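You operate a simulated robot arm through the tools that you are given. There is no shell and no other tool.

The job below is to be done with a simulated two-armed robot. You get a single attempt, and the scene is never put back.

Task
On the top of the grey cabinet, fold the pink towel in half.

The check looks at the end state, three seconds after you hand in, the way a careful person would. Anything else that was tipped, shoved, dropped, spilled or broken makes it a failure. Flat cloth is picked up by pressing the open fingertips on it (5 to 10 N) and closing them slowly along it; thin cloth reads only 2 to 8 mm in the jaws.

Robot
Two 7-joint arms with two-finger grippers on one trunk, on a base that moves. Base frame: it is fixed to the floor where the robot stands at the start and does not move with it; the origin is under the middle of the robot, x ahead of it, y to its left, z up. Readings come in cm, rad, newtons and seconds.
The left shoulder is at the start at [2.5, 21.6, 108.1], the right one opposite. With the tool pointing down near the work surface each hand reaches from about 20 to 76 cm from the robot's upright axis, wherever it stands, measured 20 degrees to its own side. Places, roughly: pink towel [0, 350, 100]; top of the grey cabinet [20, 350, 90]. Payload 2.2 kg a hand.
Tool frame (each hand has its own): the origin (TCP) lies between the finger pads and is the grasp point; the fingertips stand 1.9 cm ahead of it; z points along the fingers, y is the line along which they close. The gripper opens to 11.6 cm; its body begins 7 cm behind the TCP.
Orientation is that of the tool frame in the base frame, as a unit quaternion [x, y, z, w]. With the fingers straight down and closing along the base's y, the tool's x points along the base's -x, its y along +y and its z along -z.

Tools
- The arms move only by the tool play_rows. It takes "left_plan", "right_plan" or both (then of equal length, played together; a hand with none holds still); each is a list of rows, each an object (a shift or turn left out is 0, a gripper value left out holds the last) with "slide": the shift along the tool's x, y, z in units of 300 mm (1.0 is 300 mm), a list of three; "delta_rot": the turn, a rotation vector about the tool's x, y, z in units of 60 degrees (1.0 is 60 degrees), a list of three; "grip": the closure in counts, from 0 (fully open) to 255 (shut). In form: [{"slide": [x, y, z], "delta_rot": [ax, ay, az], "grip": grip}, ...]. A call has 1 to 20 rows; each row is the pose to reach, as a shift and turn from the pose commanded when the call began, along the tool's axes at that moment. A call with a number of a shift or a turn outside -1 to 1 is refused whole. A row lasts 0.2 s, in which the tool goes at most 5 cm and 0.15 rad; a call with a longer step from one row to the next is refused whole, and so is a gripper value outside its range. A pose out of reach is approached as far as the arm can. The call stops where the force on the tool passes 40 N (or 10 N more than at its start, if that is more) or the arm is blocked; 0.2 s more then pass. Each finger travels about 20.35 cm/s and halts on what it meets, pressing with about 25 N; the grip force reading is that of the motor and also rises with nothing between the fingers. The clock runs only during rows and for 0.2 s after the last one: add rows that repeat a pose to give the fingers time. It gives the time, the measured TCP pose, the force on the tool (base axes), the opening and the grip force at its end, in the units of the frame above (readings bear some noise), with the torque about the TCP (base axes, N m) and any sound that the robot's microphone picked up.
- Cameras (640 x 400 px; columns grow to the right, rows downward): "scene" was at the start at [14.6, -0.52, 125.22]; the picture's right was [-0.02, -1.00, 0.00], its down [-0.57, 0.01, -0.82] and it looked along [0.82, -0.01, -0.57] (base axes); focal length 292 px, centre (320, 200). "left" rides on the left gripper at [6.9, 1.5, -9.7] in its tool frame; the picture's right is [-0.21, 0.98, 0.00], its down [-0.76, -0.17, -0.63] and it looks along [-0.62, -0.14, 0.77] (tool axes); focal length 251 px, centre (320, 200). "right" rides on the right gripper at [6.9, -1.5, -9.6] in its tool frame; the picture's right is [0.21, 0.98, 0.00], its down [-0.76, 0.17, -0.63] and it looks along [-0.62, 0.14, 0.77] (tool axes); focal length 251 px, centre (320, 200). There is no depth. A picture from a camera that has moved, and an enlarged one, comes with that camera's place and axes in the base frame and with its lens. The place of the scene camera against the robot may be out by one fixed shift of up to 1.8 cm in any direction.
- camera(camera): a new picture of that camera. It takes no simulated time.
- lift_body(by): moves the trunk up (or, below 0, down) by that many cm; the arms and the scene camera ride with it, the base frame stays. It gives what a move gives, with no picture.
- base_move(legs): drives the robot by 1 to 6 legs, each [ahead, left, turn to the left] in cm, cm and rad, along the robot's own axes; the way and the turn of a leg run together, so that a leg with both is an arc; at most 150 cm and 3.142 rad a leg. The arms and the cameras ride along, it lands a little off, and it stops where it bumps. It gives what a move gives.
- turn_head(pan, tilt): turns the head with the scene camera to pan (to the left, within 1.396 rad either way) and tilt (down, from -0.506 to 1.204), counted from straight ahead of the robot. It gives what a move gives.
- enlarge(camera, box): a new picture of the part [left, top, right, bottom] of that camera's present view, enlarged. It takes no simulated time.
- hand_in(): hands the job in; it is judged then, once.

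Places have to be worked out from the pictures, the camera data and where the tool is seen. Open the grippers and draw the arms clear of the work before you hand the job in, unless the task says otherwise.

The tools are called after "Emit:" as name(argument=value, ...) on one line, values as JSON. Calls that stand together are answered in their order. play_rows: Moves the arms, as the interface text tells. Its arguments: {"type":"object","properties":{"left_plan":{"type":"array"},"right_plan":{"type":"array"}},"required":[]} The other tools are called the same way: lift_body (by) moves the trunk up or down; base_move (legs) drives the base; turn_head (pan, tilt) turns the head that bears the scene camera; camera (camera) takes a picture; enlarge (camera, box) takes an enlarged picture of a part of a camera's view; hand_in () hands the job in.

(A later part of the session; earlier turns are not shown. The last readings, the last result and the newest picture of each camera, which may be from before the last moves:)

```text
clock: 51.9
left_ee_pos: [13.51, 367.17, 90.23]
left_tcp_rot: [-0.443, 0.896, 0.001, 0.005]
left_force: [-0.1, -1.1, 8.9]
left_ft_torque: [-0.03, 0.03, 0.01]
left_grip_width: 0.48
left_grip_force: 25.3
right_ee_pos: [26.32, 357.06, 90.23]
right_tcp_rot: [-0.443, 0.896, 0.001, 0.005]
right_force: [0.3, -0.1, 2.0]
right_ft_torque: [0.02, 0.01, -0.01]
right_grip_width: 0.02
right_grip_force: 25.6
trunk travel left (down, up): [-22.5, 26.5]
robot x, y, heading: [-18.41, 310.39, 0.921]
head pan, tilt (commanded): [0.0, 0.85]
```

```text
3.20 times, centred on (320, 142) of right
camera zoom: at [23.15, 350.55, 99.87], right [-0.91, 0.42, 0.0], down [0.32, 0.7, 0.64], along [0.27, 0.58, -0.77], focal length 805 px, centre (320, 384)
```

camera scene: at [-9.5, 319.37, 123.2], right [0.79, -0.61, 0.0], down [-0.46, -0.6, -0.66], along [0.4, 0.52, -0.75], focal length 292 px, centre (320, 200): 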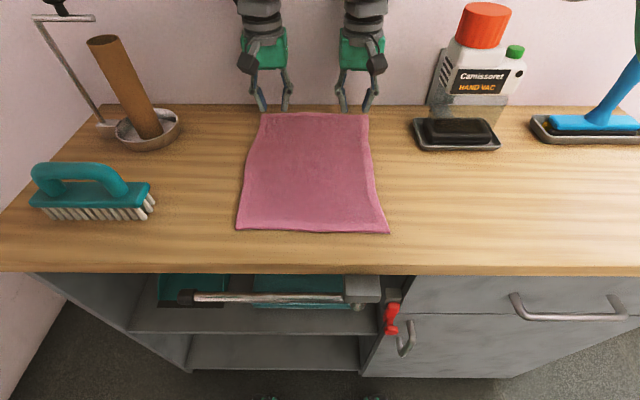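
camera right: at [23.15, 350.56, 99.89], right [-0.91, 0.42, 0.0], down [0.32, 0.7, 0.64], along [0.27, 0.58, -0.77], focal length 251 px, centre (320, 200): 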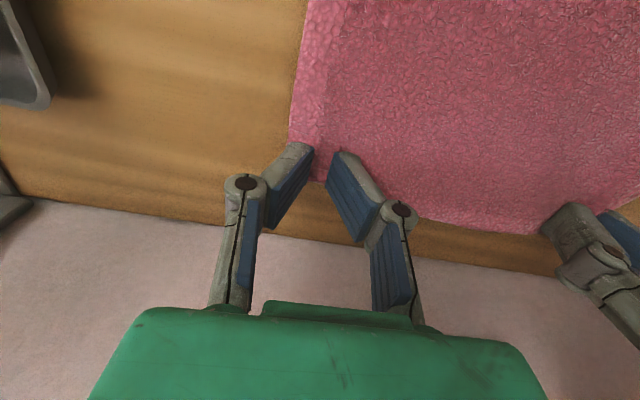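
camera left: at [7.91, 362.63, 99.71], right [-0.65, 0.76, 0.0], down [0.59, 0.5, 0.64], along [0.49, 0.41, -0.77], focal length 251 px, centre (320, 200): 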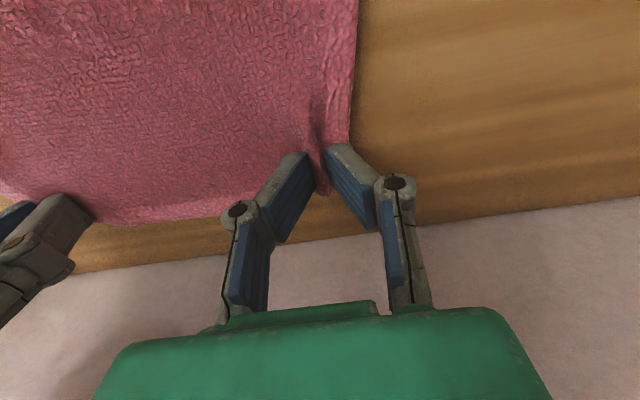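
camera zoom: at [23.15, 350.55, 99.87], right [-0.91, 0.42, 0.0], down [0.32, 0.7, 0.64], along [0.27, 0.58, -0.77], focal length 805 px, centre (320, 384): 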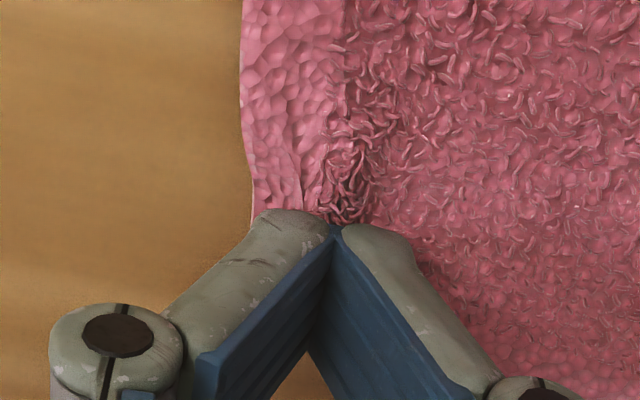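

Left holds the cloth (4.8 mm in the jaws); the right slipped shut empty (0.2 mm). I lift the right 0.6 cm, reopen it, and shift it 0.5 cm further into the towel before pressing again.

Emit:
play_rows(right_plan=[{"slide": [0, 0, -0.02]}, {"slide": [0.008, 0, -0.02], "grip": 230}, {"slide": [0.016, 0, -0.02], "grip": 189}, {"slide": [0.016, 0, -0.02], "grip": 185}, {"slide": [0.016, 0, -0.01]}, {"slide": [0.016, 0, 0.0]}, {"slide": [0.016, 0, 0.003]}, {"slide": [0.016, 0, 0.003]}])

Emit:
enlarge(camera="right", box=[220, 80, 420, 205])

```text
clock: 53.7
left_ee_pos: [13.46, 367.27, 90.29]
left_tcp_rot: [-0.444, 0.896, 0.001, 0.005]
left_force: [1.9, 0.3, 7.2]
left_ft_torque: [-0.03, -0.04, 0.0]
left_grip_width: 0.44
left_grip_force: 25.0
right_ee_pos: [26.11, 356.72, 90.34]
right_tcp_rot: [-0.443, 0.897, 0.001, 0.006]
right_force: [0.5, 1.9, 8.9]
right_ft_torque: [0.08, 0.0, -0.05]
right_grip_width: 3.38
right_grip_force: 0.0
trunk travel left (down, up): [-22.5, 26.5]
robot x, y, heading: [-18.57, 309.95, 0.922]
head pan, tilt (commanded): [0.0, 0.85]
```

```text
3.20 times, centred on (320, 142) of right
camera zoom: at [22.81, 350.15, 99.79], right [-0.91, 0.42, 0.0], down [0.32, 0.7, 0.64], along [0.27, 0.58, -0.77], focal length 805 px, centre (320, 384)
```

zoom: 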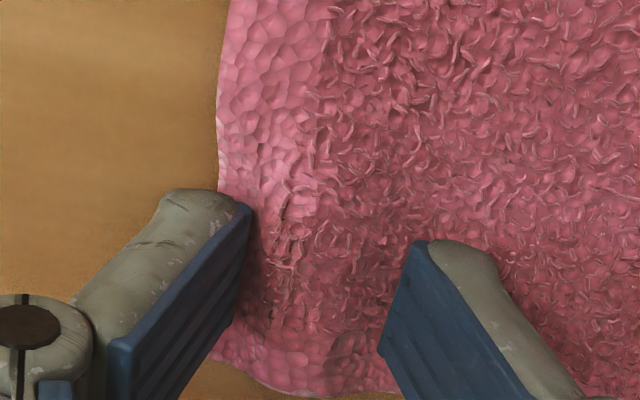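

Pressing 8.9 N, but the outer finger sits right at the side edge. I lift slightly, shift 0.8 cm inward (left), and press again.

Emit:
play_rows(right_plan=[{"slide": [0, 0, -0.015]}, {"slide": [0, 0.014, -0.02]}, {"slide": [0, 0.027, -0.02]}, {"slide": [0, 0.027, -0.01]}, {"slide": [0, 0.027, 0.0]}, {"slide": [0, 0.027, 0.001]}, {"slide": [0, 0.027, 0.001]}])

Emit:
enlarge(camera="right", box=[220, 80, 420, 205])

```text
clock: 55.3
left_ee_pos: [13.59, 367.12, 90.23]
left_tcp_rot: [-0.444, 0.896, 0.002, 0.006]
left_force: [1.2, -1.9, 8.1]
left_ft_torque: [-0.01, 0.01, -0.04]
left_grip_width: 0.48
left_grip_force: 25.1
right_ee_pos: [25.41, 357.1, 89.97]
right_tcp_rot: [-0.443, 0.896, 0.002, 0.005]
right_force: [1.2, -0.4, 7.7]
right_ft_torque: [0.05, -0.04, 0.01]
right_grip_width: 3.58
right_grip_force: 0.0
trunk travel left (down, up): [-22.5, 26.5]
robot x, y, heading: [-18.67, 309.86, 0.919]
head pan, tilt (commanded): [0.0, 0.85]
```

```text
3.20 times, centred on (320, 142) of right
camera zoom: at [22.18, 350.67, 99.71], right [-0.91, 0.42, 0.0], down [0.32, 0.7, 0.64], along [0.27, 0.58, -0.77], focal length 805 px, centre (320, 384)
```

zoom: 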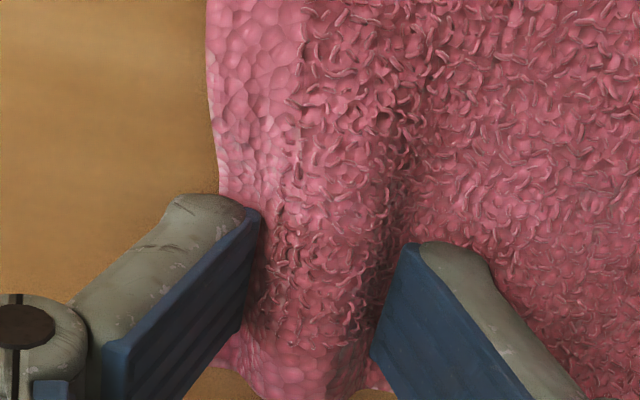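

The press is 7.7 N and the cloth is already bulging between the right fingers. I close the right slowly to full.

Emit:
play_rows(right_plan=[{"grip": 184}, {"grip": 189}, {"grip": 194}, {"grip": 199}, {"grip": 204}, {"grip": 209}, {"grip": 214}, {"grip": 219}, {"grip": 224}, {"grip": 229}, {"grip": 233}, {"grip": 237}, {"grip": 241}, {"grip": 245}, {"grip": 249}, {"grip": 253}, {"grip": 255}, {"grip": 255}, {"grip": 255}])

Emit:
enlarge(camera="right", box=[220, 80, 420, 205])

Emit:
camera(camera="scene")

```text
clock: 59.3
left_ee_pos: [13.37, 367.16, 90.23]
left_tcp_rot: [-0.444, 0.896, 0.0, 0.005]
left_force: [4.4, -3.3, 7.0]
left_ft_torque: [-0.04, -0.08, -0.04]
left_grip_width: 0.47
left_grip_force: 24.7
right_ee_pos: [25.4, 357.22, 90.21]
right_tcp_rot: [-0.443, 0.897, 0.002, 0.006]
right_force: [-2.3, 5.9, 19.2]
right_ft_torque: [0.27, 0.19, 0.04]
right_grip_width: 0.61
right_grip_force: 24.9
trunk travel left (down, up): [-22.5, 26.5]
robot x, y, heading: [-18.26, 310.17, 0.919]
head pan, tilt (commanded): [0.0, 0.85]
```

```text
3.20 times, centred on (320, 142) of right
camera zoom: at [22.11, 350.69, 99.78], right [-0.91, 0.42, -0.01], down [0.32, 0.7, 0.64], along [0.27, 0.58, -0.77], focal length 805 px, centre (320, 384)
```

zoom: 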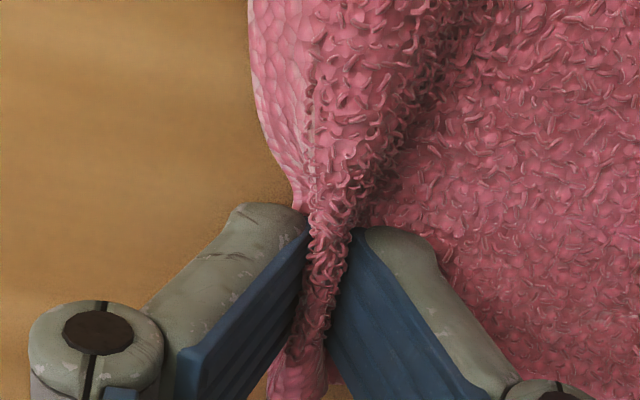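

```text
taken
camera scene: at [-9.69, 319.16, 123.24], right [0.79, -0.61, 0.0], down [-0.46, -0.6, -0.66], along [0.4, 0.52, -0.75], focal length 292 px, centre (320, 200)
```

scene: 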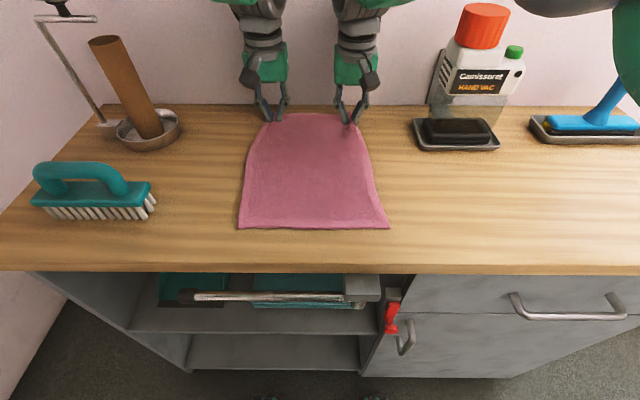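

Both hands now hold cloth (4.7 mm and 6.1 mm) with the far edge taut between them. I lift 3.5 cm along a folding arc to check that both grips hold.

Emit:
play_rows(left_plan=[{"slide": [0.004, 0, -0.03]}, {"slide": [0.008, 0, -0.06]}, {"slide": [0.015, 0, -0.09]}, {"slide": [0.023, 0, -0.119]}, {"slide": [0.023, 0, -0.119]}], right_plan=[{"slide": [0.004, 0, -0.03]}, {"slide": [0.008, 0, -0.06]}, {"slide": [0.015, 0, -0.09]}, {"slide": [0.023, 0, -0.119]}, {"slide": [0.023, 0, -0.119]}])

Emit:
camera(camera="left")

Emit:
camera(camera="right")

Emit:
camera(camera="scene")

```text
clock: 60.5
left_ee_pos: [13.04, 366.91, 93.65]
left_tcp_rot: [-0.444, 0.896, 0.001, 0.004]
left_force: [4.2, -3.8, -0.3]
left_ft_torque: [-0.05, -0.04, 0.02]
left_grip_width: 0.47
left_grip_force: 25.5
right_ee_pos: [25.09, 356.52, 93.52]
right_tcp_rot: [-0.443, 0.897, 0.001, 0.005]
right_force: [-4.4, 4.0, -0.4]
right_ft_torque: [0.1, 0.09, 0.04]
right_grip_width: 0.58
right_grip_force: 24.9
trunk travel left (down, up): [-22.5, 26.5]
robot x, y, heading: [-18.19, 309.96, 0.922]
head pan, tilt (commanded): [0.0, 0.85]
```

```text
taken
camera left: at [7.5, 362.26, 103.19], right [-0.65, 0.76, 0.0], down [0.59, 0.5, 0.64], along [0.49, 0.41, -0.77], focal length 251 px, centre (320, 200)
```

left: 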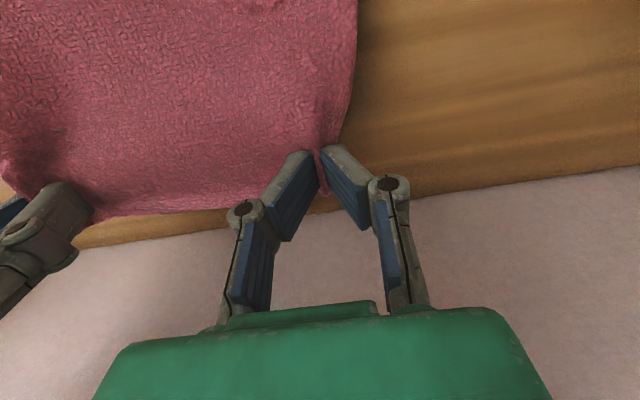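

```text
taken
camera right: at [21.81, 350.16, 103.13], right [-0.91, 0.42, 0.0], down [0.32, 0.7, 0.64], along [0.27, 0.58, -0.77], focal length 251 px, centre (320, 200)
```

right: 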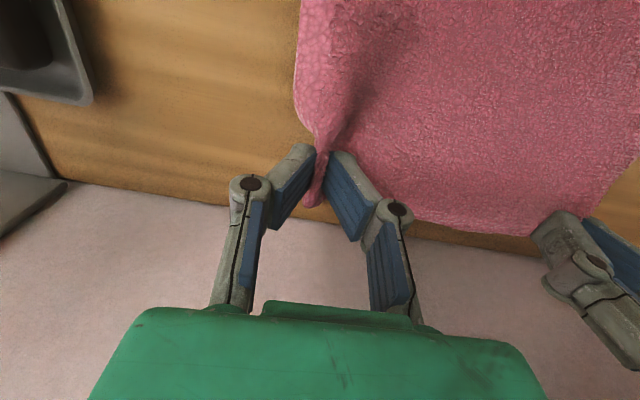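

```text
taken
camera scene: at [-9.44, 319.45, 123.18], right [0.79, -0.61, 0.0], down [-0.46, -0.6, -0.66], along [0.4, 0.52, -0.76], focal length 292 px, centre (320, 200)
```

scene: 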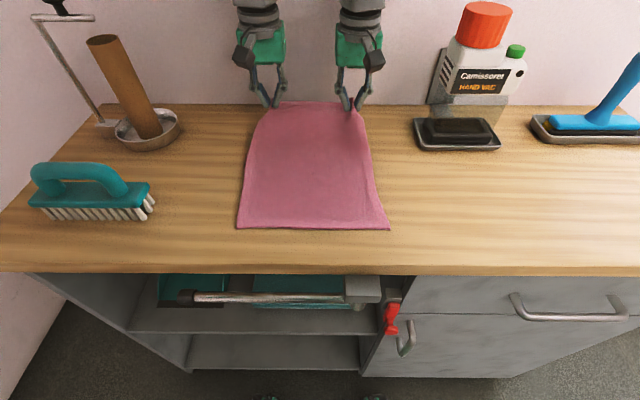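

Both grips hold with about 5 N of edge tension. I continue the arc up to the top (above the fold line), pitching the fingers slightly forward.

Emit:
play_rows(left_plan=[{"slide": [0.01, 0, -0.03]}, {"slide": [0.021, 0, -0.057]}, {"slide": [0.036, 0, -0.084], "delta_rot": [0, -0.016, 0]}, {"slide": [0.051, 0, -0.1107], "delta_rot": [0, -0.033, 0]}, {"slide": [0.088, 0, -0.1596], "delta_rot": [0, -0.067, 0]}, {"slide": [0.132, 0, -0.2027], "delta_rot": [0, -0.1, 0]}, {"slide": [0.181, 0, -0.24], "delta_rot": [0, -0.133, 0]}, {"slide": [0.235, 0, -0.2697], "delta_rot": [0, -0.167, 0]}, {"slide": [0.2927, 0, -0.292], "delta_rot": [0, -0.2, 0]}, {"slide": [0.3527, 0, -0.3063], "delta_rot": [0, -0.225, 0]}, {"slide": [0.429, 0, -0.3127], "delta_rot": [0, -0.25, 0]}, {"slide": [0.429, 0, -0.3127], "delta_rot": [0, -0.25, 0]}], right_plan=[{"slide": [0.01, 0, -0.03]}, {"slide": [0.021, 0, -0.057]}, {"slide": [0.036, 0, -0.084], "delta_rot": [0, -0.016, 0]}, {"slide": [0.051, 0, -0.1107], "delta_rot": [0, -0.033, 0]}, {"slide": [0.088, 0, -0.1596], "delta_rot": [0, -0.067, 0]}, {"slide": [0.132, 0, -0.2027], "delta_rot": [0, -0.1, 0]}, {"slide": [0.181, 0, -0.24], "delta_rot": [0, -0.133, 0]}, {"slide": [0.235, 0, -0.2697], "delta_rot": [0, -0.167, 0]}, {"slide": [0.2927, 0, -0.292], "delta_rot": [0, -0.2, 0]}, {"slide": [0.3527, 0, -0.3063], "delta_rot": [0, -0.225, 0]}, {"slide": [0.429, 0, -0.3127], "delta_rot": [0, -0.25, 0]}, {"slide": [0.429, 0, -0.3127], "delta_rot": [0, -0.25, 0]}])

Emit:
camera(camera="scene")

Emit:
camera(camera="right")

Emit:
camera(camera="left")

```text
clock: 63.1
left_ee_pos: [5.16, 356.43, 102.96]
left_tcp_rot: [-0.44, 0.888, 0.058, 0.121]
left_force: [3.2, -1.7, -0.4]
left_ft_torque: [-0.02, -0.03, 0.0]
left_grip_width: 0.46
left_grip_force: 24.7
right_ee_pos: [17.11, 346.43, 102.6]
right_tcp_rot: [-0.439, 0.888, 0.058, 0.12]
right_force: [-2.2, 2.7, -0.3]
right_ft_torque: [0.02, 0.07, 0.07]
right_grip_width: 0.6
right_grip_force: 25.4
trunk travel left (down, up): [-22.5, 26.5]
robot x, y, heading: [-18.31, 310.12, 0.921]
head pan, tilt (commanded): [0.0, 0.85]
```

```text
taken
camera scene: at [-9.5, 319.36, 123.18], right [0.79, -0.61, 0.0], down [-0.46, -0.6, -0.66], along [0.4, 0.52, -0.75], focal length 292 px, centre (320, 200)
```

scene: 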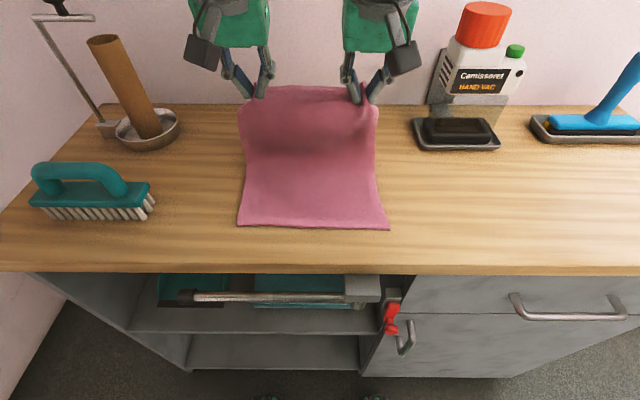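

```text
taken
camera right: at [12.61, 338.19, 110.23], right [-0.9, 0.43, -0.06], down [0.21, 0.55, 0.81], along [0.38, 0.72, -0.58], focal length 251 px, centre (320, 200)
```

right: 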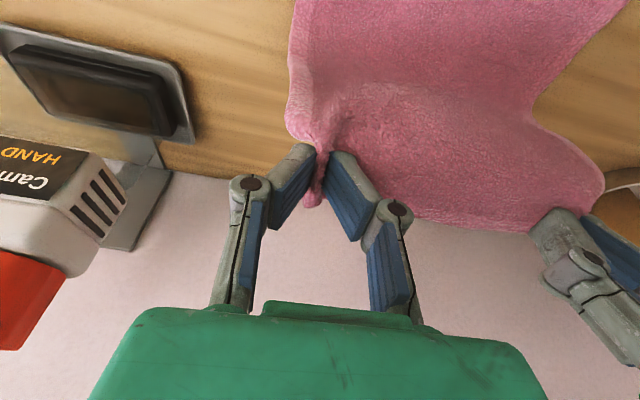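

```text
taken
camera left: at [-1.67, 350.08, 110.37], right [-0.65, 0.76, 0.05], down [0.47, 0.35, 0.81], along [0.59, 0.55, -0.58], focal length 251 px, centre (320, 200)
```

left: 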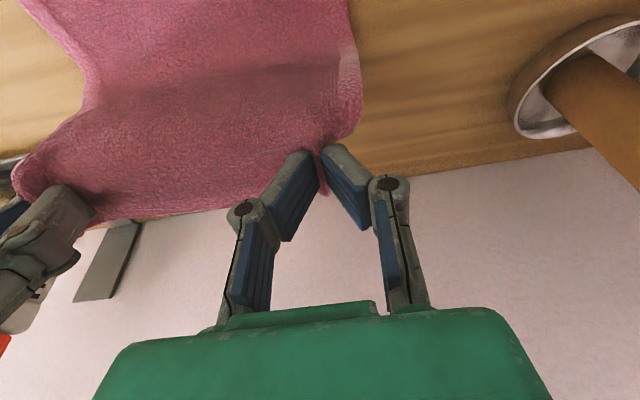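

The upper half hangs neatly from the hands right above the fold line and the near edge has not moved. I carry on the arc down toward the near edge, pitching the fingers further forward, stopping about 2 cm above the lower layer.

Emit:
play_rows(left_plan=[{"slide": [0.039, 0, -0.004], "delta_rot": [0, -0.016, 0]}, {"slide": [0.0779, 0, -0.0067], "delta_rot": [0, -0.033, 0]}, {"slide": [0.1546, 0, -0.0025], "delta_rot": [0, -0.067, 0]}, {"slide": [0.2291, 0, 0.0128], "delta_rot": [0, -0.1, 0]}, {"slide": [0.3004, 0, 0.0393], "delta_rot": [0, -0.142, 0]}, {"slide": [0.3675, 0, 0.0772], "delta_rot": [0, -0.183, 0]}, {"slide": [0.4172, 0, 0.1132], "delta_rot": [0, -0.225, 0]}, {"slide": [0.4609, 0, 0.1543], "delta_rot": [0, -0.267, 0]}, {"slide": [0.4988, 0, 0.2004], "delta_rot": [0, -0.3, 0]}, {"slide": [0.5244, 0, 0.2391], "delta_rot": [0, -0.333, 0]}, {"slide": [0.5244, 0, 0.2391], "delta_rot": [0, -0.333, 0]}, {"slide": [0.5244, 0, 0.2391], "delta_rot": [0, -0.333, 0]}], right_plan=[{"slide": [0.039, 0, -0.004], "delta_rot": [0, -0.016, 0]}, {"slide": [0.0779, 0, -0.0067], "delta_rot": [0, -0.033, 0]}, {"slide": [0.1546, 0, -0.0025], "delta_rot": [0, -0.067, 0]}, {"slide": [0.2291, 0, 0.0128], "delta_rot": [0, -0.1, 0]}, {"slide": [0.3004, 0, 0.0393], "delta_rot": [0, -0.142, 0]}, {"slide": [0.3675, 0, 0.0772], "delta_rot": [0, -0.183, 0]}, {"slide": [0.4172, 0, 0.1132], "delta_rot": [0, -0.225, 0]}, {"slide": [0.4609, 0, 0.1543], "delta_rot": [0, -0.267, 0]}, {"slide": [0.4988, 0, 0.2004], "delta_rot": [0, -0.3, 0]}, {"slide": [0.5244, 0, 0.2391], "delta_rot": [0, -0.333, 0]}, {"slide": [0.5244, 0, 0.2391], "delta_rot": [0, -0.333, 0]}, {"slide": [0.5244, 0, 0.2391], "delta_rot": [0, -0.333, 0]}])

Emit:
camera(camera="scene")

Emit:
camera(camera="right")

Emit:
camera(camera="left")

```text
clock: 65.7
left_ee_pos: [-2.69, 345.9, 91.87]
left_tcp_rot: [-0.423, 0.853, 0.134, 0.273]
left_force: [3.0, -2.2, 0.3]
left_ft_torque: [-0.04, -0.04, -0.03]
left_grip_width: 0.47
left_grip_force: 25.1
left hand out of reach, approached as far as the arm can: row 8, 9
right_ee_pos: [9.18, 335.64, 91.65]
right_tcp_rot: [-0.422, 0.854, 0.133, 0.274]
right_force: [-2.8, 2.5, -0.1]
right_ft_torque: [0.01, 0.08, 0.06]
right_grip_width: 0.57
right_grip_force: 24.9
trunk travel left (down, up): [-22.5, 26.5]
robot x, y, heading: [-18.29, 310.18, 0.919]
head pan, tilt (commanded): [0.0, 0.85]
```

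```text
taken
camera scene: at [-9.56, 319.18, 123.21], right [0.79, -0.61, 0.0], down [-0.46, -0.6, -0.66], along [0.4, 0.52, -0.75], focal length 292 px, centre (320, 200)
```

scene: 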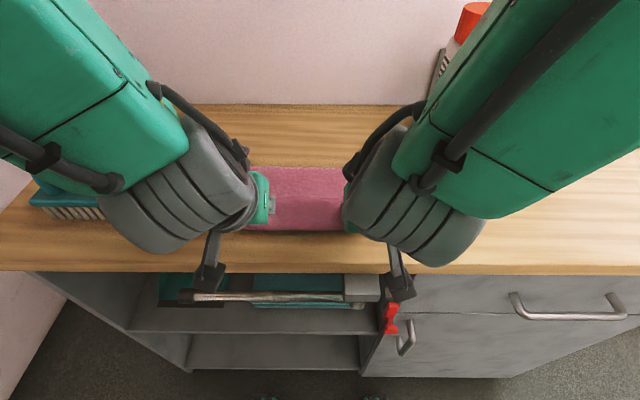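

```text
taken
camera right: at [3.44, 325.93, 95.45], right [-0.88, 0.45, -0.13], down [0.02, 0.3, 0.95], along [0.47, 0.84, -0.27], focal length 251 px, centre (320, 200)
```

right: 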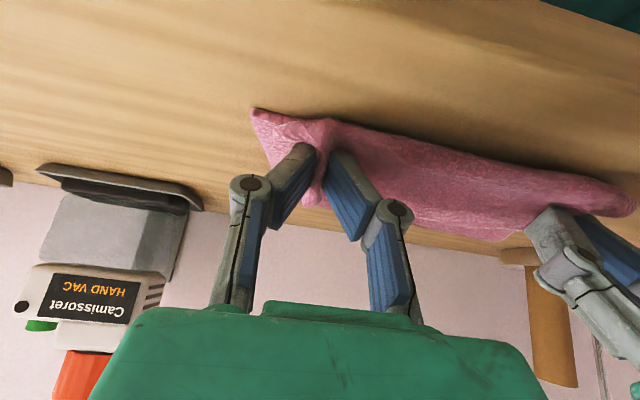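

```text
taken
camera left: at [-10.81, 337.91, 95.65], right [-0.67, 0.73, 0.12], down [0.28, 0.1, 0.95], along [0.69, 0.68, -0.27], focal length 251 px, centre (320, 200)
```

left: 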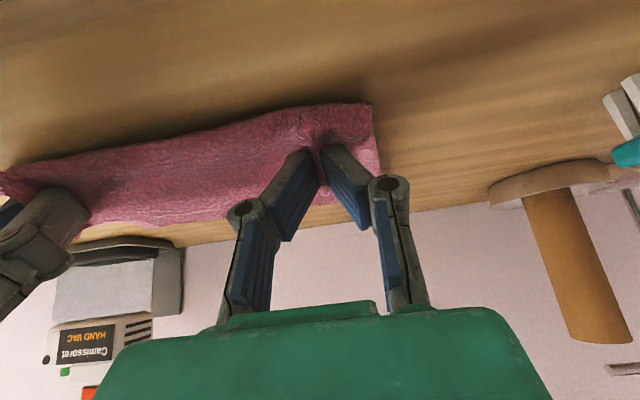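

Both corners are held about 1.5 cm above the near corners, and the folded edge lines up within ~0.5 cm of the near edge (37 cm ahead). I lower about 1 cm so the bundle rests on the lower layer.

Emit:
play_rows(left_plan=[{"slide": [0.01, 0, 0.008]}, {"slide": [0.02, 0, 0.016]}, {"slide": [0.029, 0, 0.0243]}, {"slide": [0.029, 0, 0.0243]}], right_plan=[{"slide": [0.006, 0, 0.008]}, {"slide": [0.012, 0, 0.016]}, {"slide": [0.0172, 0, 0.0246]}, {"slide": [0.0172, 0, 0.0246]}])

Emit:
camera(camera="right")

Emit:
camera(camera="left")

```text
clock: 66.7
left_ee_pos: [-2.94, 345.57, 90.8]
left_tcp_rot: [-0.423, 0.853, 0.134, 0.275]
left_force: [4.8, -2.2, 7.0]
left_ft_torque: [-0.05, -0.07, -0.04]
left_grip_width: 0.47
left_grip_force: 24.8
right_ee_pos: [9.16, 335.72, 90.9]
right_tcp_rot: [-0.422, 0.853, 0.135, 0.275]
right_force: [-3.2, 3.5, 7.7]
right_ft_torque: [0.07, 0.01, 0.05]
right_grip_width: 0.59
right_grip_force: 24.8
trunk travel left (down, up): [-22.5, 26.5]
robot x, y, heading: [-18.28, 310.05, 0.921]
head pan, tilt (commanded): [0.0, 0.85]
```

```text
taken
camera right: at [3.35, 325.9, 94.71], right [-0.88, 0.45, -0.13], down [0.02, 0.3, 0.95], along [0.47, 0.84, -0.27], focal length 251 px, centre (320, 200)
```

right: 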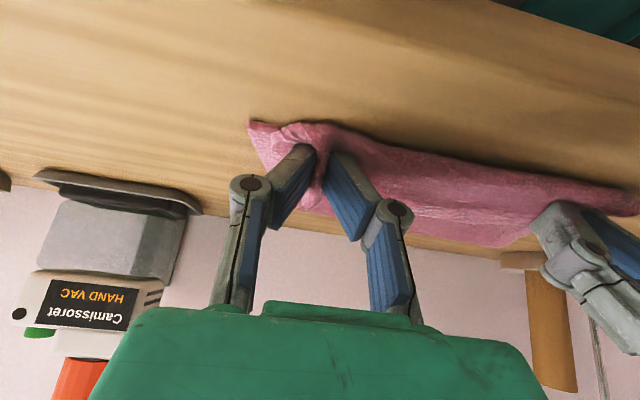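

```text
taken
camera left: at [-11.12, 337.64, 94.66], right [-0.67, 0.73, 0.12], down [0.28, 0.1, 0.96], along [0.69, 0.68, -0.27], focal length 251 px, centre (320, 200)
```

left: 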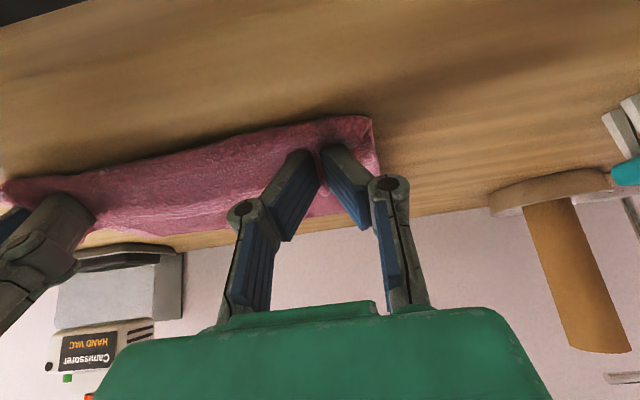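

Both hands rest with ~7 N. I ease up by 1–2 mm and open the fingers slowly to ~3 cm so that the gathered ridges spread out again.

Emit:
play_rows(left_plan=[{"slide": [-0.002, 0, -0.004]}, {"slide": [-0.002, 0, -0.004], "grip": 247}, {"slide": [-0.002, 0, -0.004], "grip": 239}, {"slide": [-0.002, 0, -0.004], "grip": 231}, {"slide": [-0.002, 0, -0.004], "grip": 223}, {"slide": [-0.002, 0, -0.004], "grip": 215}, {"slide": [-0.002, 0, -0.004], "grip": 207}, {"slide": [-0.002, 0, -0.004], "grip": 199}, {"slide": [-0.002, 0, -0.004], "grip": 191}, {"slide": [-0.002, 0, -0.004], "grip": 191}], right_plan=[{"slide": [-0.002, 0, -0.004]}, {"slide": [-0.002, 0, -0.004], "grip": 247}, {"slide": [-0.002, 0, -0.004], "grip": 239}, {"slide": [-0.002, 0, -0.004], "grip": 231}, {"slide": [-0.002, 0, -0.004], "grip": 223}, {"slide": [-0.002, 0, -0.004], "grip": 215}, {"slide": [-0.002, 0, -0.004], "grip": 207}, {"slide": [-0.002, 0, -0.004], "grip": 199}, {"slide": [-0.002, 0, -0.004], "grip": 191}, {"slide": [-0.002, 0, -0.004], "grip": 191}])

Emit:
camera(camera="right")

Emit:
camera(camera="left")

```text
clock: 68.9
left_ee_pos: [-2.99, 345.68, 90.96]
left_tcp_rot: [-0.423, 0.854, 0.134, 0.274]
left_force: [-1.0, -0.4, 3.5]
left_ft_torque: [-0.01, 0.0, -0.03]
left_grip_width: 2.93
left_grip_force: 0.0
right_ee_pos: [9.17, 335.73, 90.96]
right_tcp_rot: [-0.423, 0.854, 0.134, 0.273]
right_force: [0.1, 0.7, 1.4]
right_ft_torque: [0.0, -0.04, 0.03]
right_grip_width: 2.8
right_grip_force: 0.1
trunk travel left (down, up): [-22.5, 26.5]
robot x, y, heading: [-17.82, 309.99, 0.917]
head pan, tilt (commanded): [0.0, 0.85]
```

```text
taken
camera right: at [3.31, 325.87, 94.82], right [-0.88, 0.45, -0.13], down [0.02, 0.3, 0.95], along [0.47, 0.84, -0.27], focal length 251 px, centre (320, 200)
```

right: 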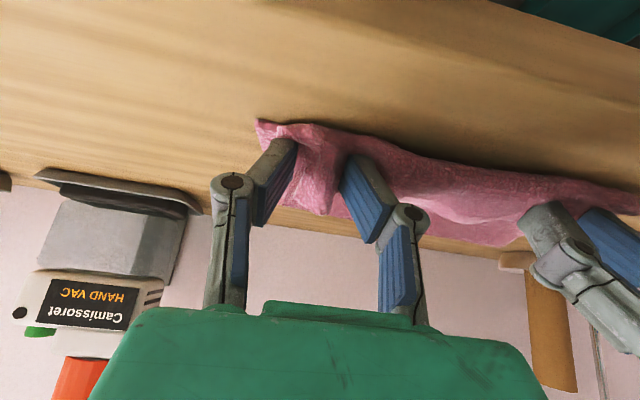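

```text
taken
camera left: at [-11.16, 337.63, 94.73], right [-0.67, 0.73, 0.12], down [0.28, 0.1, 0.95], along [0.69, 0.68, -0.27], focal length 251 px, centre (320, 200)
```

left: 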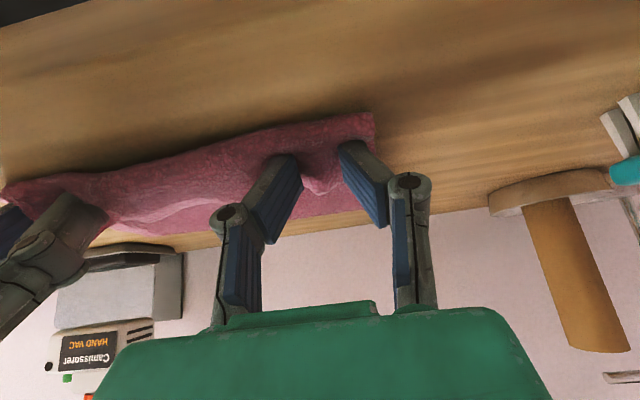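

The cloth is released; a small tongue of the edge stands between each pair of fingers. I lift both hands straight up 9 cm to see the result.

Emit:
play_rows(left_plan=[{"slide": [-0.02, 0, -0.03]}, {"slide": [-0.05, 0, -0.075]}, {"slide": [-0.1, 0, -0.145]}, {"slide": [-0.15, 0, -0.215]}, {"slide": [-0.172, 0, -0.246]}, {"slide": [-0.172, 0, -0.246]}], right_plan=[{"slide": [-0.02, 0, -0.03]}, {"slide": [-0.05, 0, -0.075]}, {"slide": [-0.1, 0, -0.145]}, {"slide": [-0.15, 0, -0.215]}, {"slide": [-0.172, 0, -0.246]}, {"slide": [-0.172, 0, -0.246]}])

Emit:
camera(camera="right")

Emit:
camera(camera="left")

Emit:
camera(camera="scene")

```text
clock: 70.3
left_ee_pos: [-3.01, 345.44, 99.98]
left_tcp_rot: [-0.424, 0.853, 0.134, 0.273]
left_force: [0.1, 0.5, -0.1]
left_ft_torque: [-0.01, 0.01, -0.03]
left_grip_width: 2.94
left_grip_force: 0.1
right_ee_pos: [8.98, 335.57, 99.87]
right_tcp_rot: [-0.422, 0.854, 0.134, 0.274]
right_force: [0.1, -0.1, 0.1]
right_ft_torque: [-0.03, 0.0, -0.01]
right_grip_width: 2.91
right_grip_force: 0.1
trunk travel left (down, up): [-22.5, 26.5]
robot x, y, heading: [-18.4, 310.02, 0.919]
head pan, tilt (commanded): [0.0, 0.85]
```

```text
taken
camera right: at [3.19, 325.82, 103.83], right [-0.88, 0.45, -0.13], down [0.02, 0.3, 0.95], along [0.47, 0.84, -0.27], focal length 251 px, centre (320, 200)
```

right: 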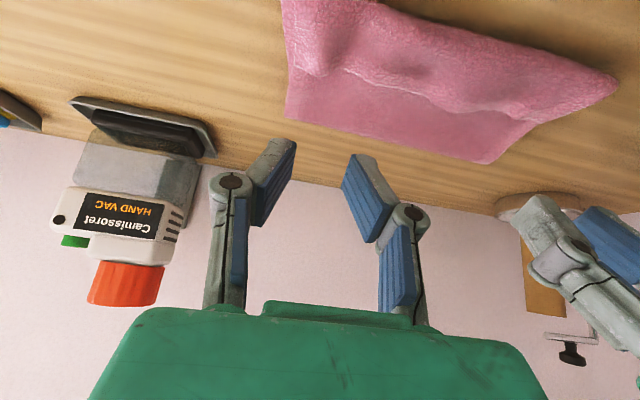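

```text
taken
camera left: at [-11.19, 337.58, 103.69], right [-0.67, 0.73, 0.12], down [0.28, 0.1, 0.95], along [0.69, 0.68, -0.27], focal length 251 px, centre (320, 200)
```

left: 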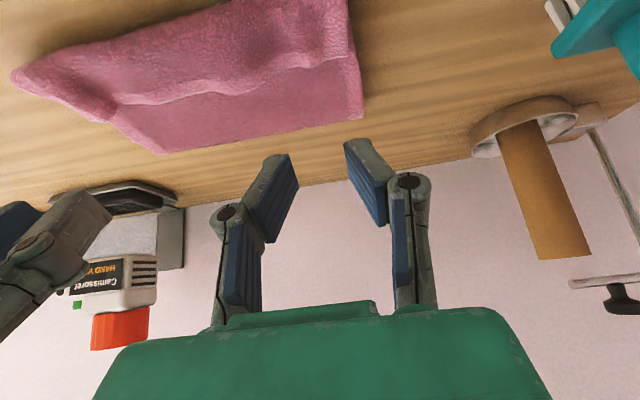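

```text
taken
camera scene: at [-9.71, 319.12, 123.22], right [0.79, -0.61, 0.0], down [-0.46, -0.6, -0.66], along [0.4, 0.52, -0.75], focal length 292 px, centre (320, 200)
```

scene: 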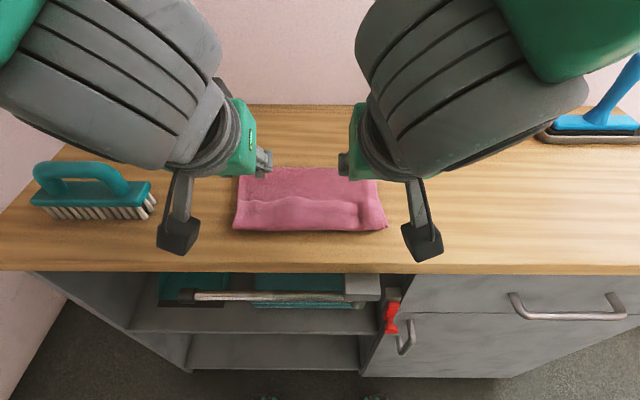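

A cuff seems to have formed along the near edge of the upper layer. I move the hands up and apart for a clear look from above.

Emit:
play_rows(left_plan=[{"slide": [-0.06, 0.05, -0.085]}, {"slide": [-0.12, 0.12, -0.17]}, {"slide": [-0.18, 0.22, -0.25]}, {"slide": [-0.23, 0.32, -0.328]}, {"slide": [-0.23, 0.42, -0.328]}, {"slide": [-0.23, 0.5, -0.328]}, {"slide": [-0.23, 0.5, -0.328]}], right_plan=[{"slide": [-0.06, -0.05, -0.085]}, {"slide": [-0.12, -0.12, -0.17]}, {"slide": [-0.18, -0.22, -0.25]}, {"slide": [-0.23, -0.32, -0.328]}, {"slide": [-0.23, -0.42, -0.328]}, {"slide": [-0.23, -0.5, -0.328]}, {"slide": [-0.23, -0.5, -0.328]}])

Emit:
camera(camera="scene")

Emit:
enlarge(camera="scene", box=[200, 140, 420, 278])

Emit:
camera(camera="right")

Emit:
camera(camera="left")

```text
clock: 71.9
left_ee_pos: [-14.92, 354.64, 111.96]
left_tcp_rot: [-0.423, 0.854, 0.134, 0.273]
left_force: [-0.8, 0.8, -0.2]
left_ft_torque: [0.03, 0.02, -0.02]
left_grip_width: 2.91
left_grip_force: 0.0
right_ee_pos: [21.02, 326.51, 112.04]
right_tcp_rot: [-0.422, 0.854, 0.134, 0.274]
right_force: [-0.2, 0.0, 0.4]
right_ft_torque: [0.0, 0.01, 0.05]
right_grip_width: 2.91
right_grip_force: 0.0
trunk travel left (down, up): [-22.5, 26.5]
robot x, y, heading: [-17.93, 309.97, 0.918]
head pan, tilt (commanded): [0.0, 0.85]
```

```text
taken
camera scene: at [-9.71, 319.13, 123.23], right [0.79, -0.61, 0.0], down [-0.46, -0.6, -0.66], along [0.4, 0.52, -0.75], focal length 292 px, centre (320, 200)
```

scene: 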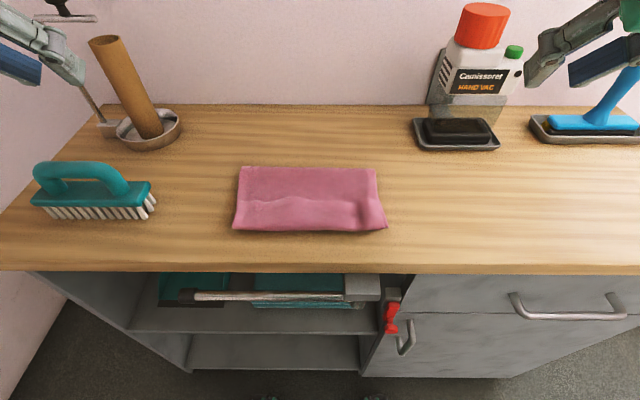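

```text
2.90 times, centred on (310, 209) of scene
camera zoom: at [-9.71, 319.13, 123.23], right [0.79, -0.61, 0.0], down [-0.46, -0.6, -0.66], along [0.4, 0.52, -0.75], focal length 847 px, centre (349, 174)
```

zoom: 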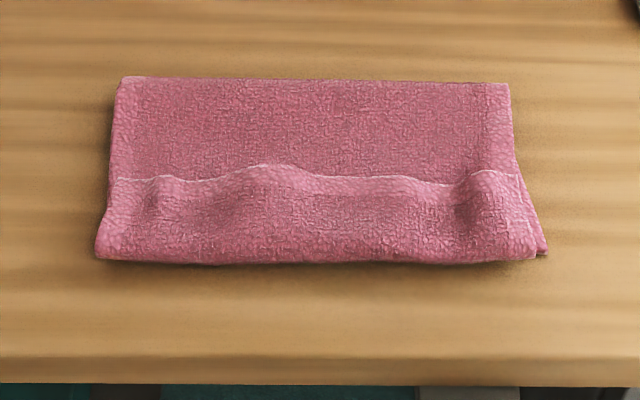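

```text
taken
camera right: at [15.11, 316.68, 115.86], right [-0.88, 0.45, -0.13], down [0.02, 0.3, 0.95], along [0.47, 0.84, -0.27], focal length 251 px, centre (320, 200)
```

right: 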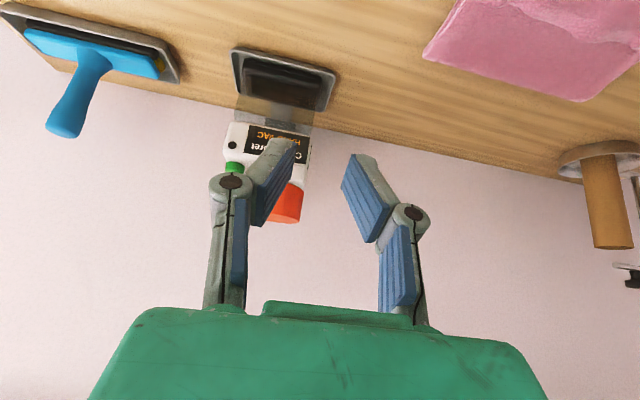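

```text
taken
camera left: at [-23.14, 346.6, 115.65], right [-0.67, 0.73, 0.12], down [0.28, 0.1, 0.95], along [0.69, 0.68, -0.27], focal length 251 px, centre (320, 200)
```

left: 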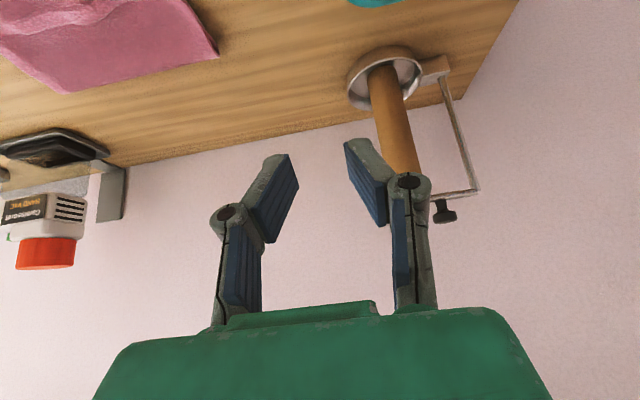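

The fold itself is neat, but a ~5 cm cuff formed (the far edge turned back on top) because the hands held the edge too low and too upright, and the crease lies ~2 cm too near. I will re-grip the cuff's free edge and lay it down better; for wrist room I first back the base 12 cm.

Emit:
base_move(legs=[[-12, 0, 0]])

Emit:
turn_head(pan=0.0, tilt=0.75)

Emit:
camera(camera="scene")

Emit:
enlarge(camera="scene", box=[220, 110, 420, 235])

```text
clock: 73.2
left_ee_pos: [-22.32, 344.83, 111.87]
left_tcp_rot: [-0.422, 0.854, 0.134, 0.274]
left_force: [-0.2, 0.2, -0.6]
left_ft_torque: [0.05, -0.01, 0.0]
left_grip_width: 2.91
left_grip_force: 0.0
right_ee_pos: [13.51, 316.78, 111.89]
right_tcp_rot: [-0.421, 0.854, 0.134, 0.275]
right_force: [-0.4, -0.3, -0.5]
right_ft_torque: [0.0, -0.02, -0.02]
right_grip_width: 2.92
right_grip_force: 0.1
trunk travel left (down, up): [-22.5, 26.5]
robot x, y, heading: [-25.63, 300.34, 0.92]
head pan, tilt (commanded): [0.0, 0.85]
```

```text
clock: 73.8
left_ee_pos: [-22.32, 344.9, 111.93]
left_tcp_rot: [-0.422, 0.853, 0.135, 0.275]
left_force: [-0.3, -0.4, 0.1]
left_ft_torque: [0.01, -0.02, -0.04]
left_grip_width: 2.93
left_grip_force: 0.0
right_ee_pos: [13.5, 316.66, 112.05]
right_tcp_rot: [-0.421, 0.854, 0.134, 0.276]
right_force: [0.8, 0.3, 0.6]
right_ft_torque: [0.02, 0.0, 0.03]
right_grip_width: 2.93
right_grip_force: 0.2
trunk travel left (down, up): [-22.5, 26.5]
robot x, y, heading: [-25.49, 300.34, 0.919]
head pan, tilt (commanded): [0.0, 0.75]
```

```text
taken
camera scene: at [-16.79, 309.83, 124.03], right [0.79, -0.61, 0.0], down [-0.42, -0.54, -0.73], along [0.44, 0.58, -0.68], focal length 292 px, centre (320, 200)
```

scene: 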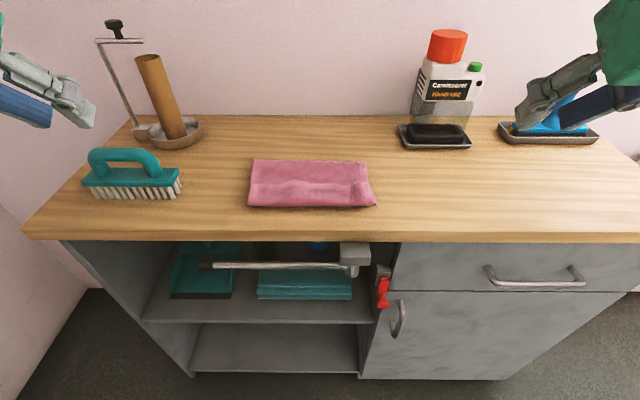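

```text
3.20 times, centred on (320, 172) of scene
camera zoom: at [-16.79, 309.83, 124.03], right [0.79, -0.61, 0.0], down [-0.42, -0.54, -0.73], along [0.44, 0.58, -0.68], focal length 935 px, centre (320, 288)
```

zoom: 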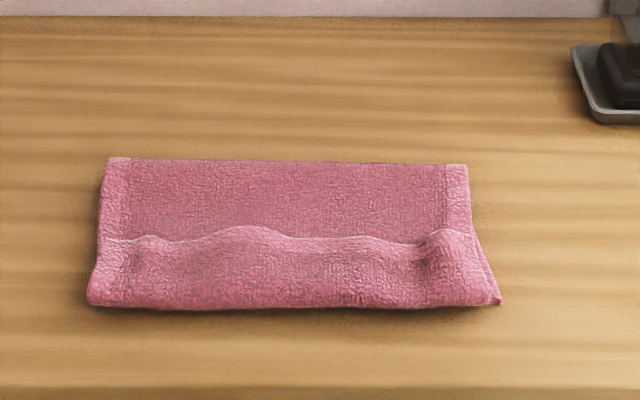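

The cuff's free edge lies at ≈53 cm ahead of my axis with raised bumps at lateral −9.9 and +7.0. I bring both hands above those bumps at z≈102, tilting the fingers 25° back toward me so that I have more wrist rotation for laying the edge down.

Emit:
play_rows(left_plan=[{"slide": [-0.0263, -0.0609, 0.0693], "delta_rot": [0, 0.125, 0]}, {"slide": [-0.0525, -0.1218, 0.1385], "delta_rot": [0, 0.25, 0]}, {"slide": [-0.0788, -0.1827, 0.2078], "delta_rot": [0, 0.375, 0]}, {"slide": [-0.105, -0.2436, 0.277], "delta_rot": [0, 0.5, 0]}, {"slide": [-0.1313, -0.3045, 0.3463], "delta_rot": [0, 0.625, 0]}, {"slide": [-0.1575, -0.3654, 0.4155], "delta_rot": [0, 0.75, 0]}, {"slide": [-0.1838, -0.4263, 0.4848], "delta_rot": [0, 0.875, 0]}, {"slide": [-0.21, -0.487, 0.554], "delta_rot": [0, 1.0, 0]}, {"slide": [-0.21, -0.487, 0.554], "delta_rot": [0, 1.0, 0]}], right_plan=[{"slide": [-0.0293, 0.0588, 0.0714], "delta_rot": [0, 0.125, 0]}, {"slide": [-0.0587, 0.1175, 0.1428], "delta_rot": [0, 0.25, 0]}, {"slide": [-0.088, 0.1763, 0.2141], "delta_rot": [0, 0.375, 0]}, {"slide": [-0.1174, 0.235, 0.2855], "delta_rot": [0, 0.5, 0]}, {"slide": [-0.1467, 0.2938, 0.3569], "delta_rot": [0, 0.625, 0]}, {"slide": [-0.176, 0.3525, 0.4283], "delta_rot": [0, 0.75, 0]}, {"slide": [-0.2054, 0.4113, 0.4996], "delta_rot": [0, 0.875, 0]}, {"slide": [-0.2347, 0.47, 0.571], "delta_rot": [0, 1.0, 0]}, {"slide": [-0.2347, 0.47, 0.571], "delta_rot": [0, 1.0, 0]}])

Emit:
camera(camera="left")

Emit:
camera(camera="right")

Emit:
camera(camera="scene")

```text
clock: 75.8
left_ee_pos: [-1.75, 347.67, 102.38]
left_tcp_rot: [-0.433, 0.877, -0.094, -0.189]
left_force: [0.2, 0.2, 0.5]
left_ft_torque: [0.06, -0.08, -0.01]
left_grip_width: 2.92
left_grip_force: 0.1
right_ee_pos: [11.65, 337.61, 102.4]
right_tcp_rot: [-0.432, 0.877, -0.093, -0.187]
right_force: [-0.2, -0.2, 0.8]
right_ft_torque: [0.06, -0.03, 0.03]
right_grip_width: 2.92
right_grip_force: 0.0
trunk travel left (down, up): [-22.5, 26.5]
robot x, y, heading: [-25.79, 300.17, 0.916]
head pan, tilt (commanded): [0.0, 0.75]
```

```text
taken
camera left: at [-4.65, 346.67, 113.87], right [-0.66, 0.75, -0.09], down [0.71, 0.65, 0.27], along [0.26, 0.11, -0.96], focal length 251 px, centre (320, 200)
```

left: 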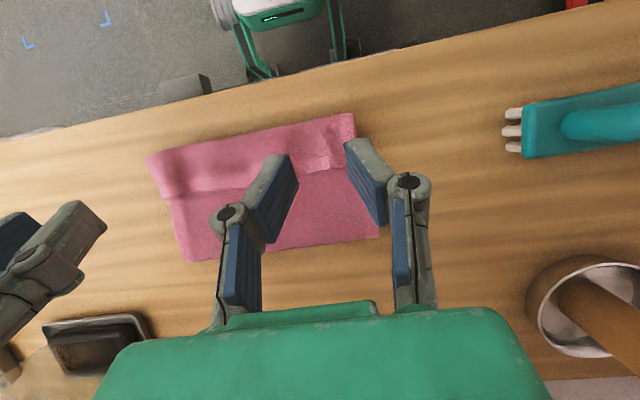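

```text
taken
camera right: at [11.19, 334.9, 114.07], right [-0.89, 0.44, 0.09], down [0.45, 0.86, 0.27], along [0.04, 0.28, -0.96], focal length 251 px, centre (320, 200)
```

right: 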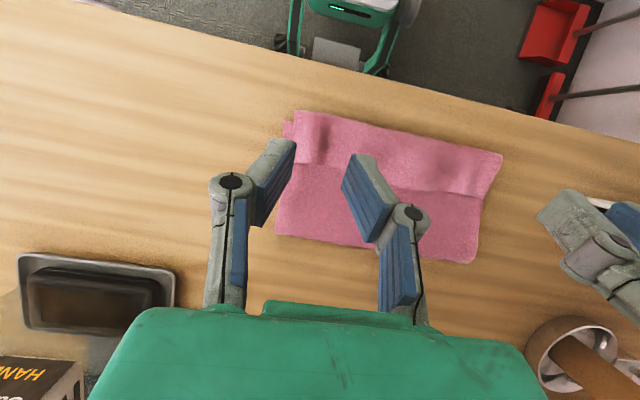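

```text
taken
camera scene: at [-16.69, 309.93, 124.04], right [0.79, -0.61, 0.0], down [-0.42, -0.54, -0.73], along [0.44, 0.58, -0.68], focal length 292 px, centre (320, 200)
```

scene: 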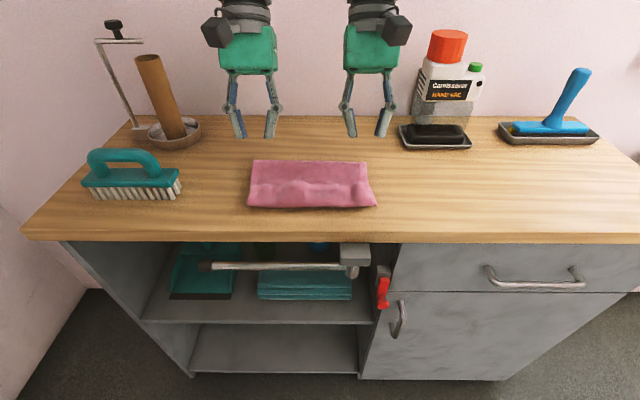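

The near-vertical views show the cuff clearly. I enlarge both hand views to place the pinch points on the cuff's free edge.

Emit:
enlarge(camera="left", box=[220, 90, 420, 215])

Emit:
enlarge(camera="right", box=[220, 90, 420, 215])

```text
3.20 times, centred on (320, 152) of left
camera zoom: at [-4.65, 346.67, 113.87], right [-0.66, 0.75, -0.09], down [0.71, 0.65, 0.27], along [0.26, 0.11, -0.96], focal length 805 px, centre (320, 352)
```

zoom: 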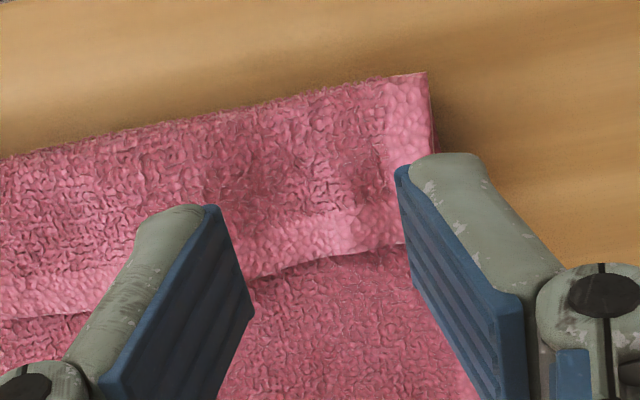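

```text
3.20 times, centred on (320, 152) of right
camera zoom: at [11.19, 334.9, 114.07], right [-0.89, 0.44, 0.09], down [0.45, 0.86, 0.27], along [0.04, 0.28, -0.96], focal length 805 px, centre (320, 352)
```

zoom: 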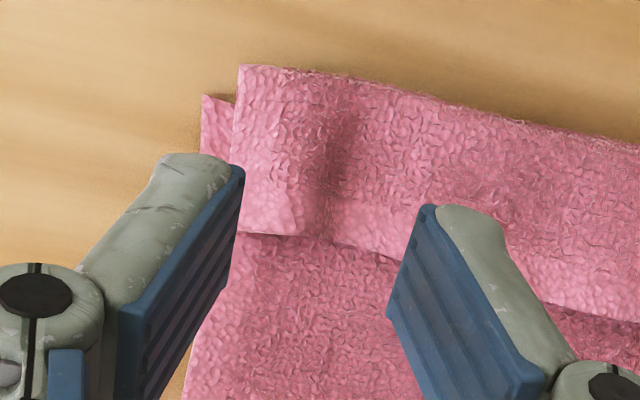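

The cuff spans lateral −12.2 to +8 with its free edge at ≈52.8 cm ahead. I set the pinch centres at lateral −9.2 and +5.0, one centimetre inside that edge, and descend to about 1.5 cm above it.

Emit:
play_rows(left_plan=[{"slide": [-0.035, -0.0167, 0.06]}, {"slide": [-0.075, -0.0167, 0.14]}, {"slide": [-0.115, -0.0167, 0.21]}, {"slide": [-0.1505, -0.0167, 0.2754]}, {"slide": [-0.1505, -0.0167, 0.2754]}], right_plan=[{"slide": [-0.033, 0.0333, 0.06]}, {"slide": [-0.07, 0.0667, 0.14]}, {"slide": [-0.105, 0.0667, 0.215]}, {"slide": [-0.1384, 0.0667, 0.2811]}, {"slide": [-0.1384, 0.0667, 0.2811]}])

Emit:
enlarge(camera="left", box=[220, 90, 420, 215])

Emit:
enlarge(camera="right", box=[220, 90, 420, 215])

```text
clock: 77.0
left_ee_pos: [-0.85, 347.93, 92.77]
left_tcp_rot: [-0.434, 0.876, -0.096, -0.188]
left_force: [0.5, 0.4, -0.3]
left_ft_torque: [0.03, 0.0, 0.0]
left_grip_width: 2.9
left_grip_force: 0.1
right_ee_pos: [10.43, 339.08, 92.93]
right_tcp_rot: [-0.432, 0.877, -0.095, -0.188]
right_force: [-0.4, -0.4, -0.6]
right_ft_torque: [0.03, 0.04, 0.01]
right_grip_width: 2.9
right_grip_force: 0.1
trunk travel left (down, up): [-22.5, 26.5]
robot x, y, heading: [-25.55, 300.53, 0.914]
head pan, tilt (commanded): [0.0, 0.75]
```

```text
3.20 times, centred on (320, 152) of left
camera zoom: at [-3.63, 346.99, 104.41], right [-0.66, 0.75, -0.09], down [0.71, 0.65, 0.27], along [0.26, 0.11, -0.96], focal length 805 px, centre (320, 352)
```

zoom: 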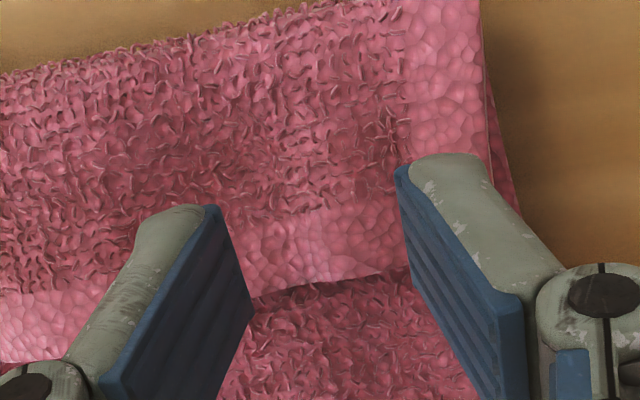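

```text
3.20 times, centred on (320, 152) of right
camera zoom: at [9.97, 336.37, 104.64], right [-0.89, 0.44, 0.09], down [0.45, 0.86, 0.26], along [0.04, 0.27, -0.96], focal length 805 px, centre (320, 352)
```

zoom: 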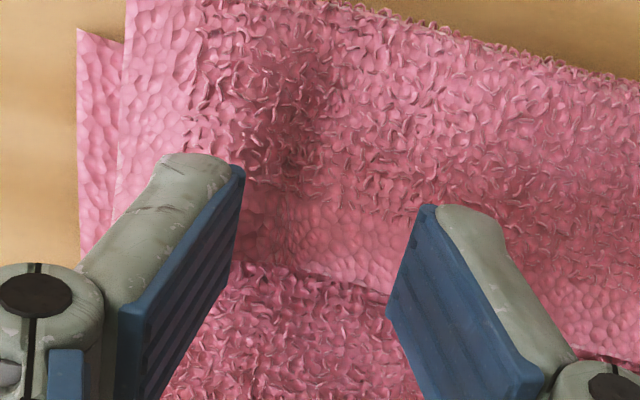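

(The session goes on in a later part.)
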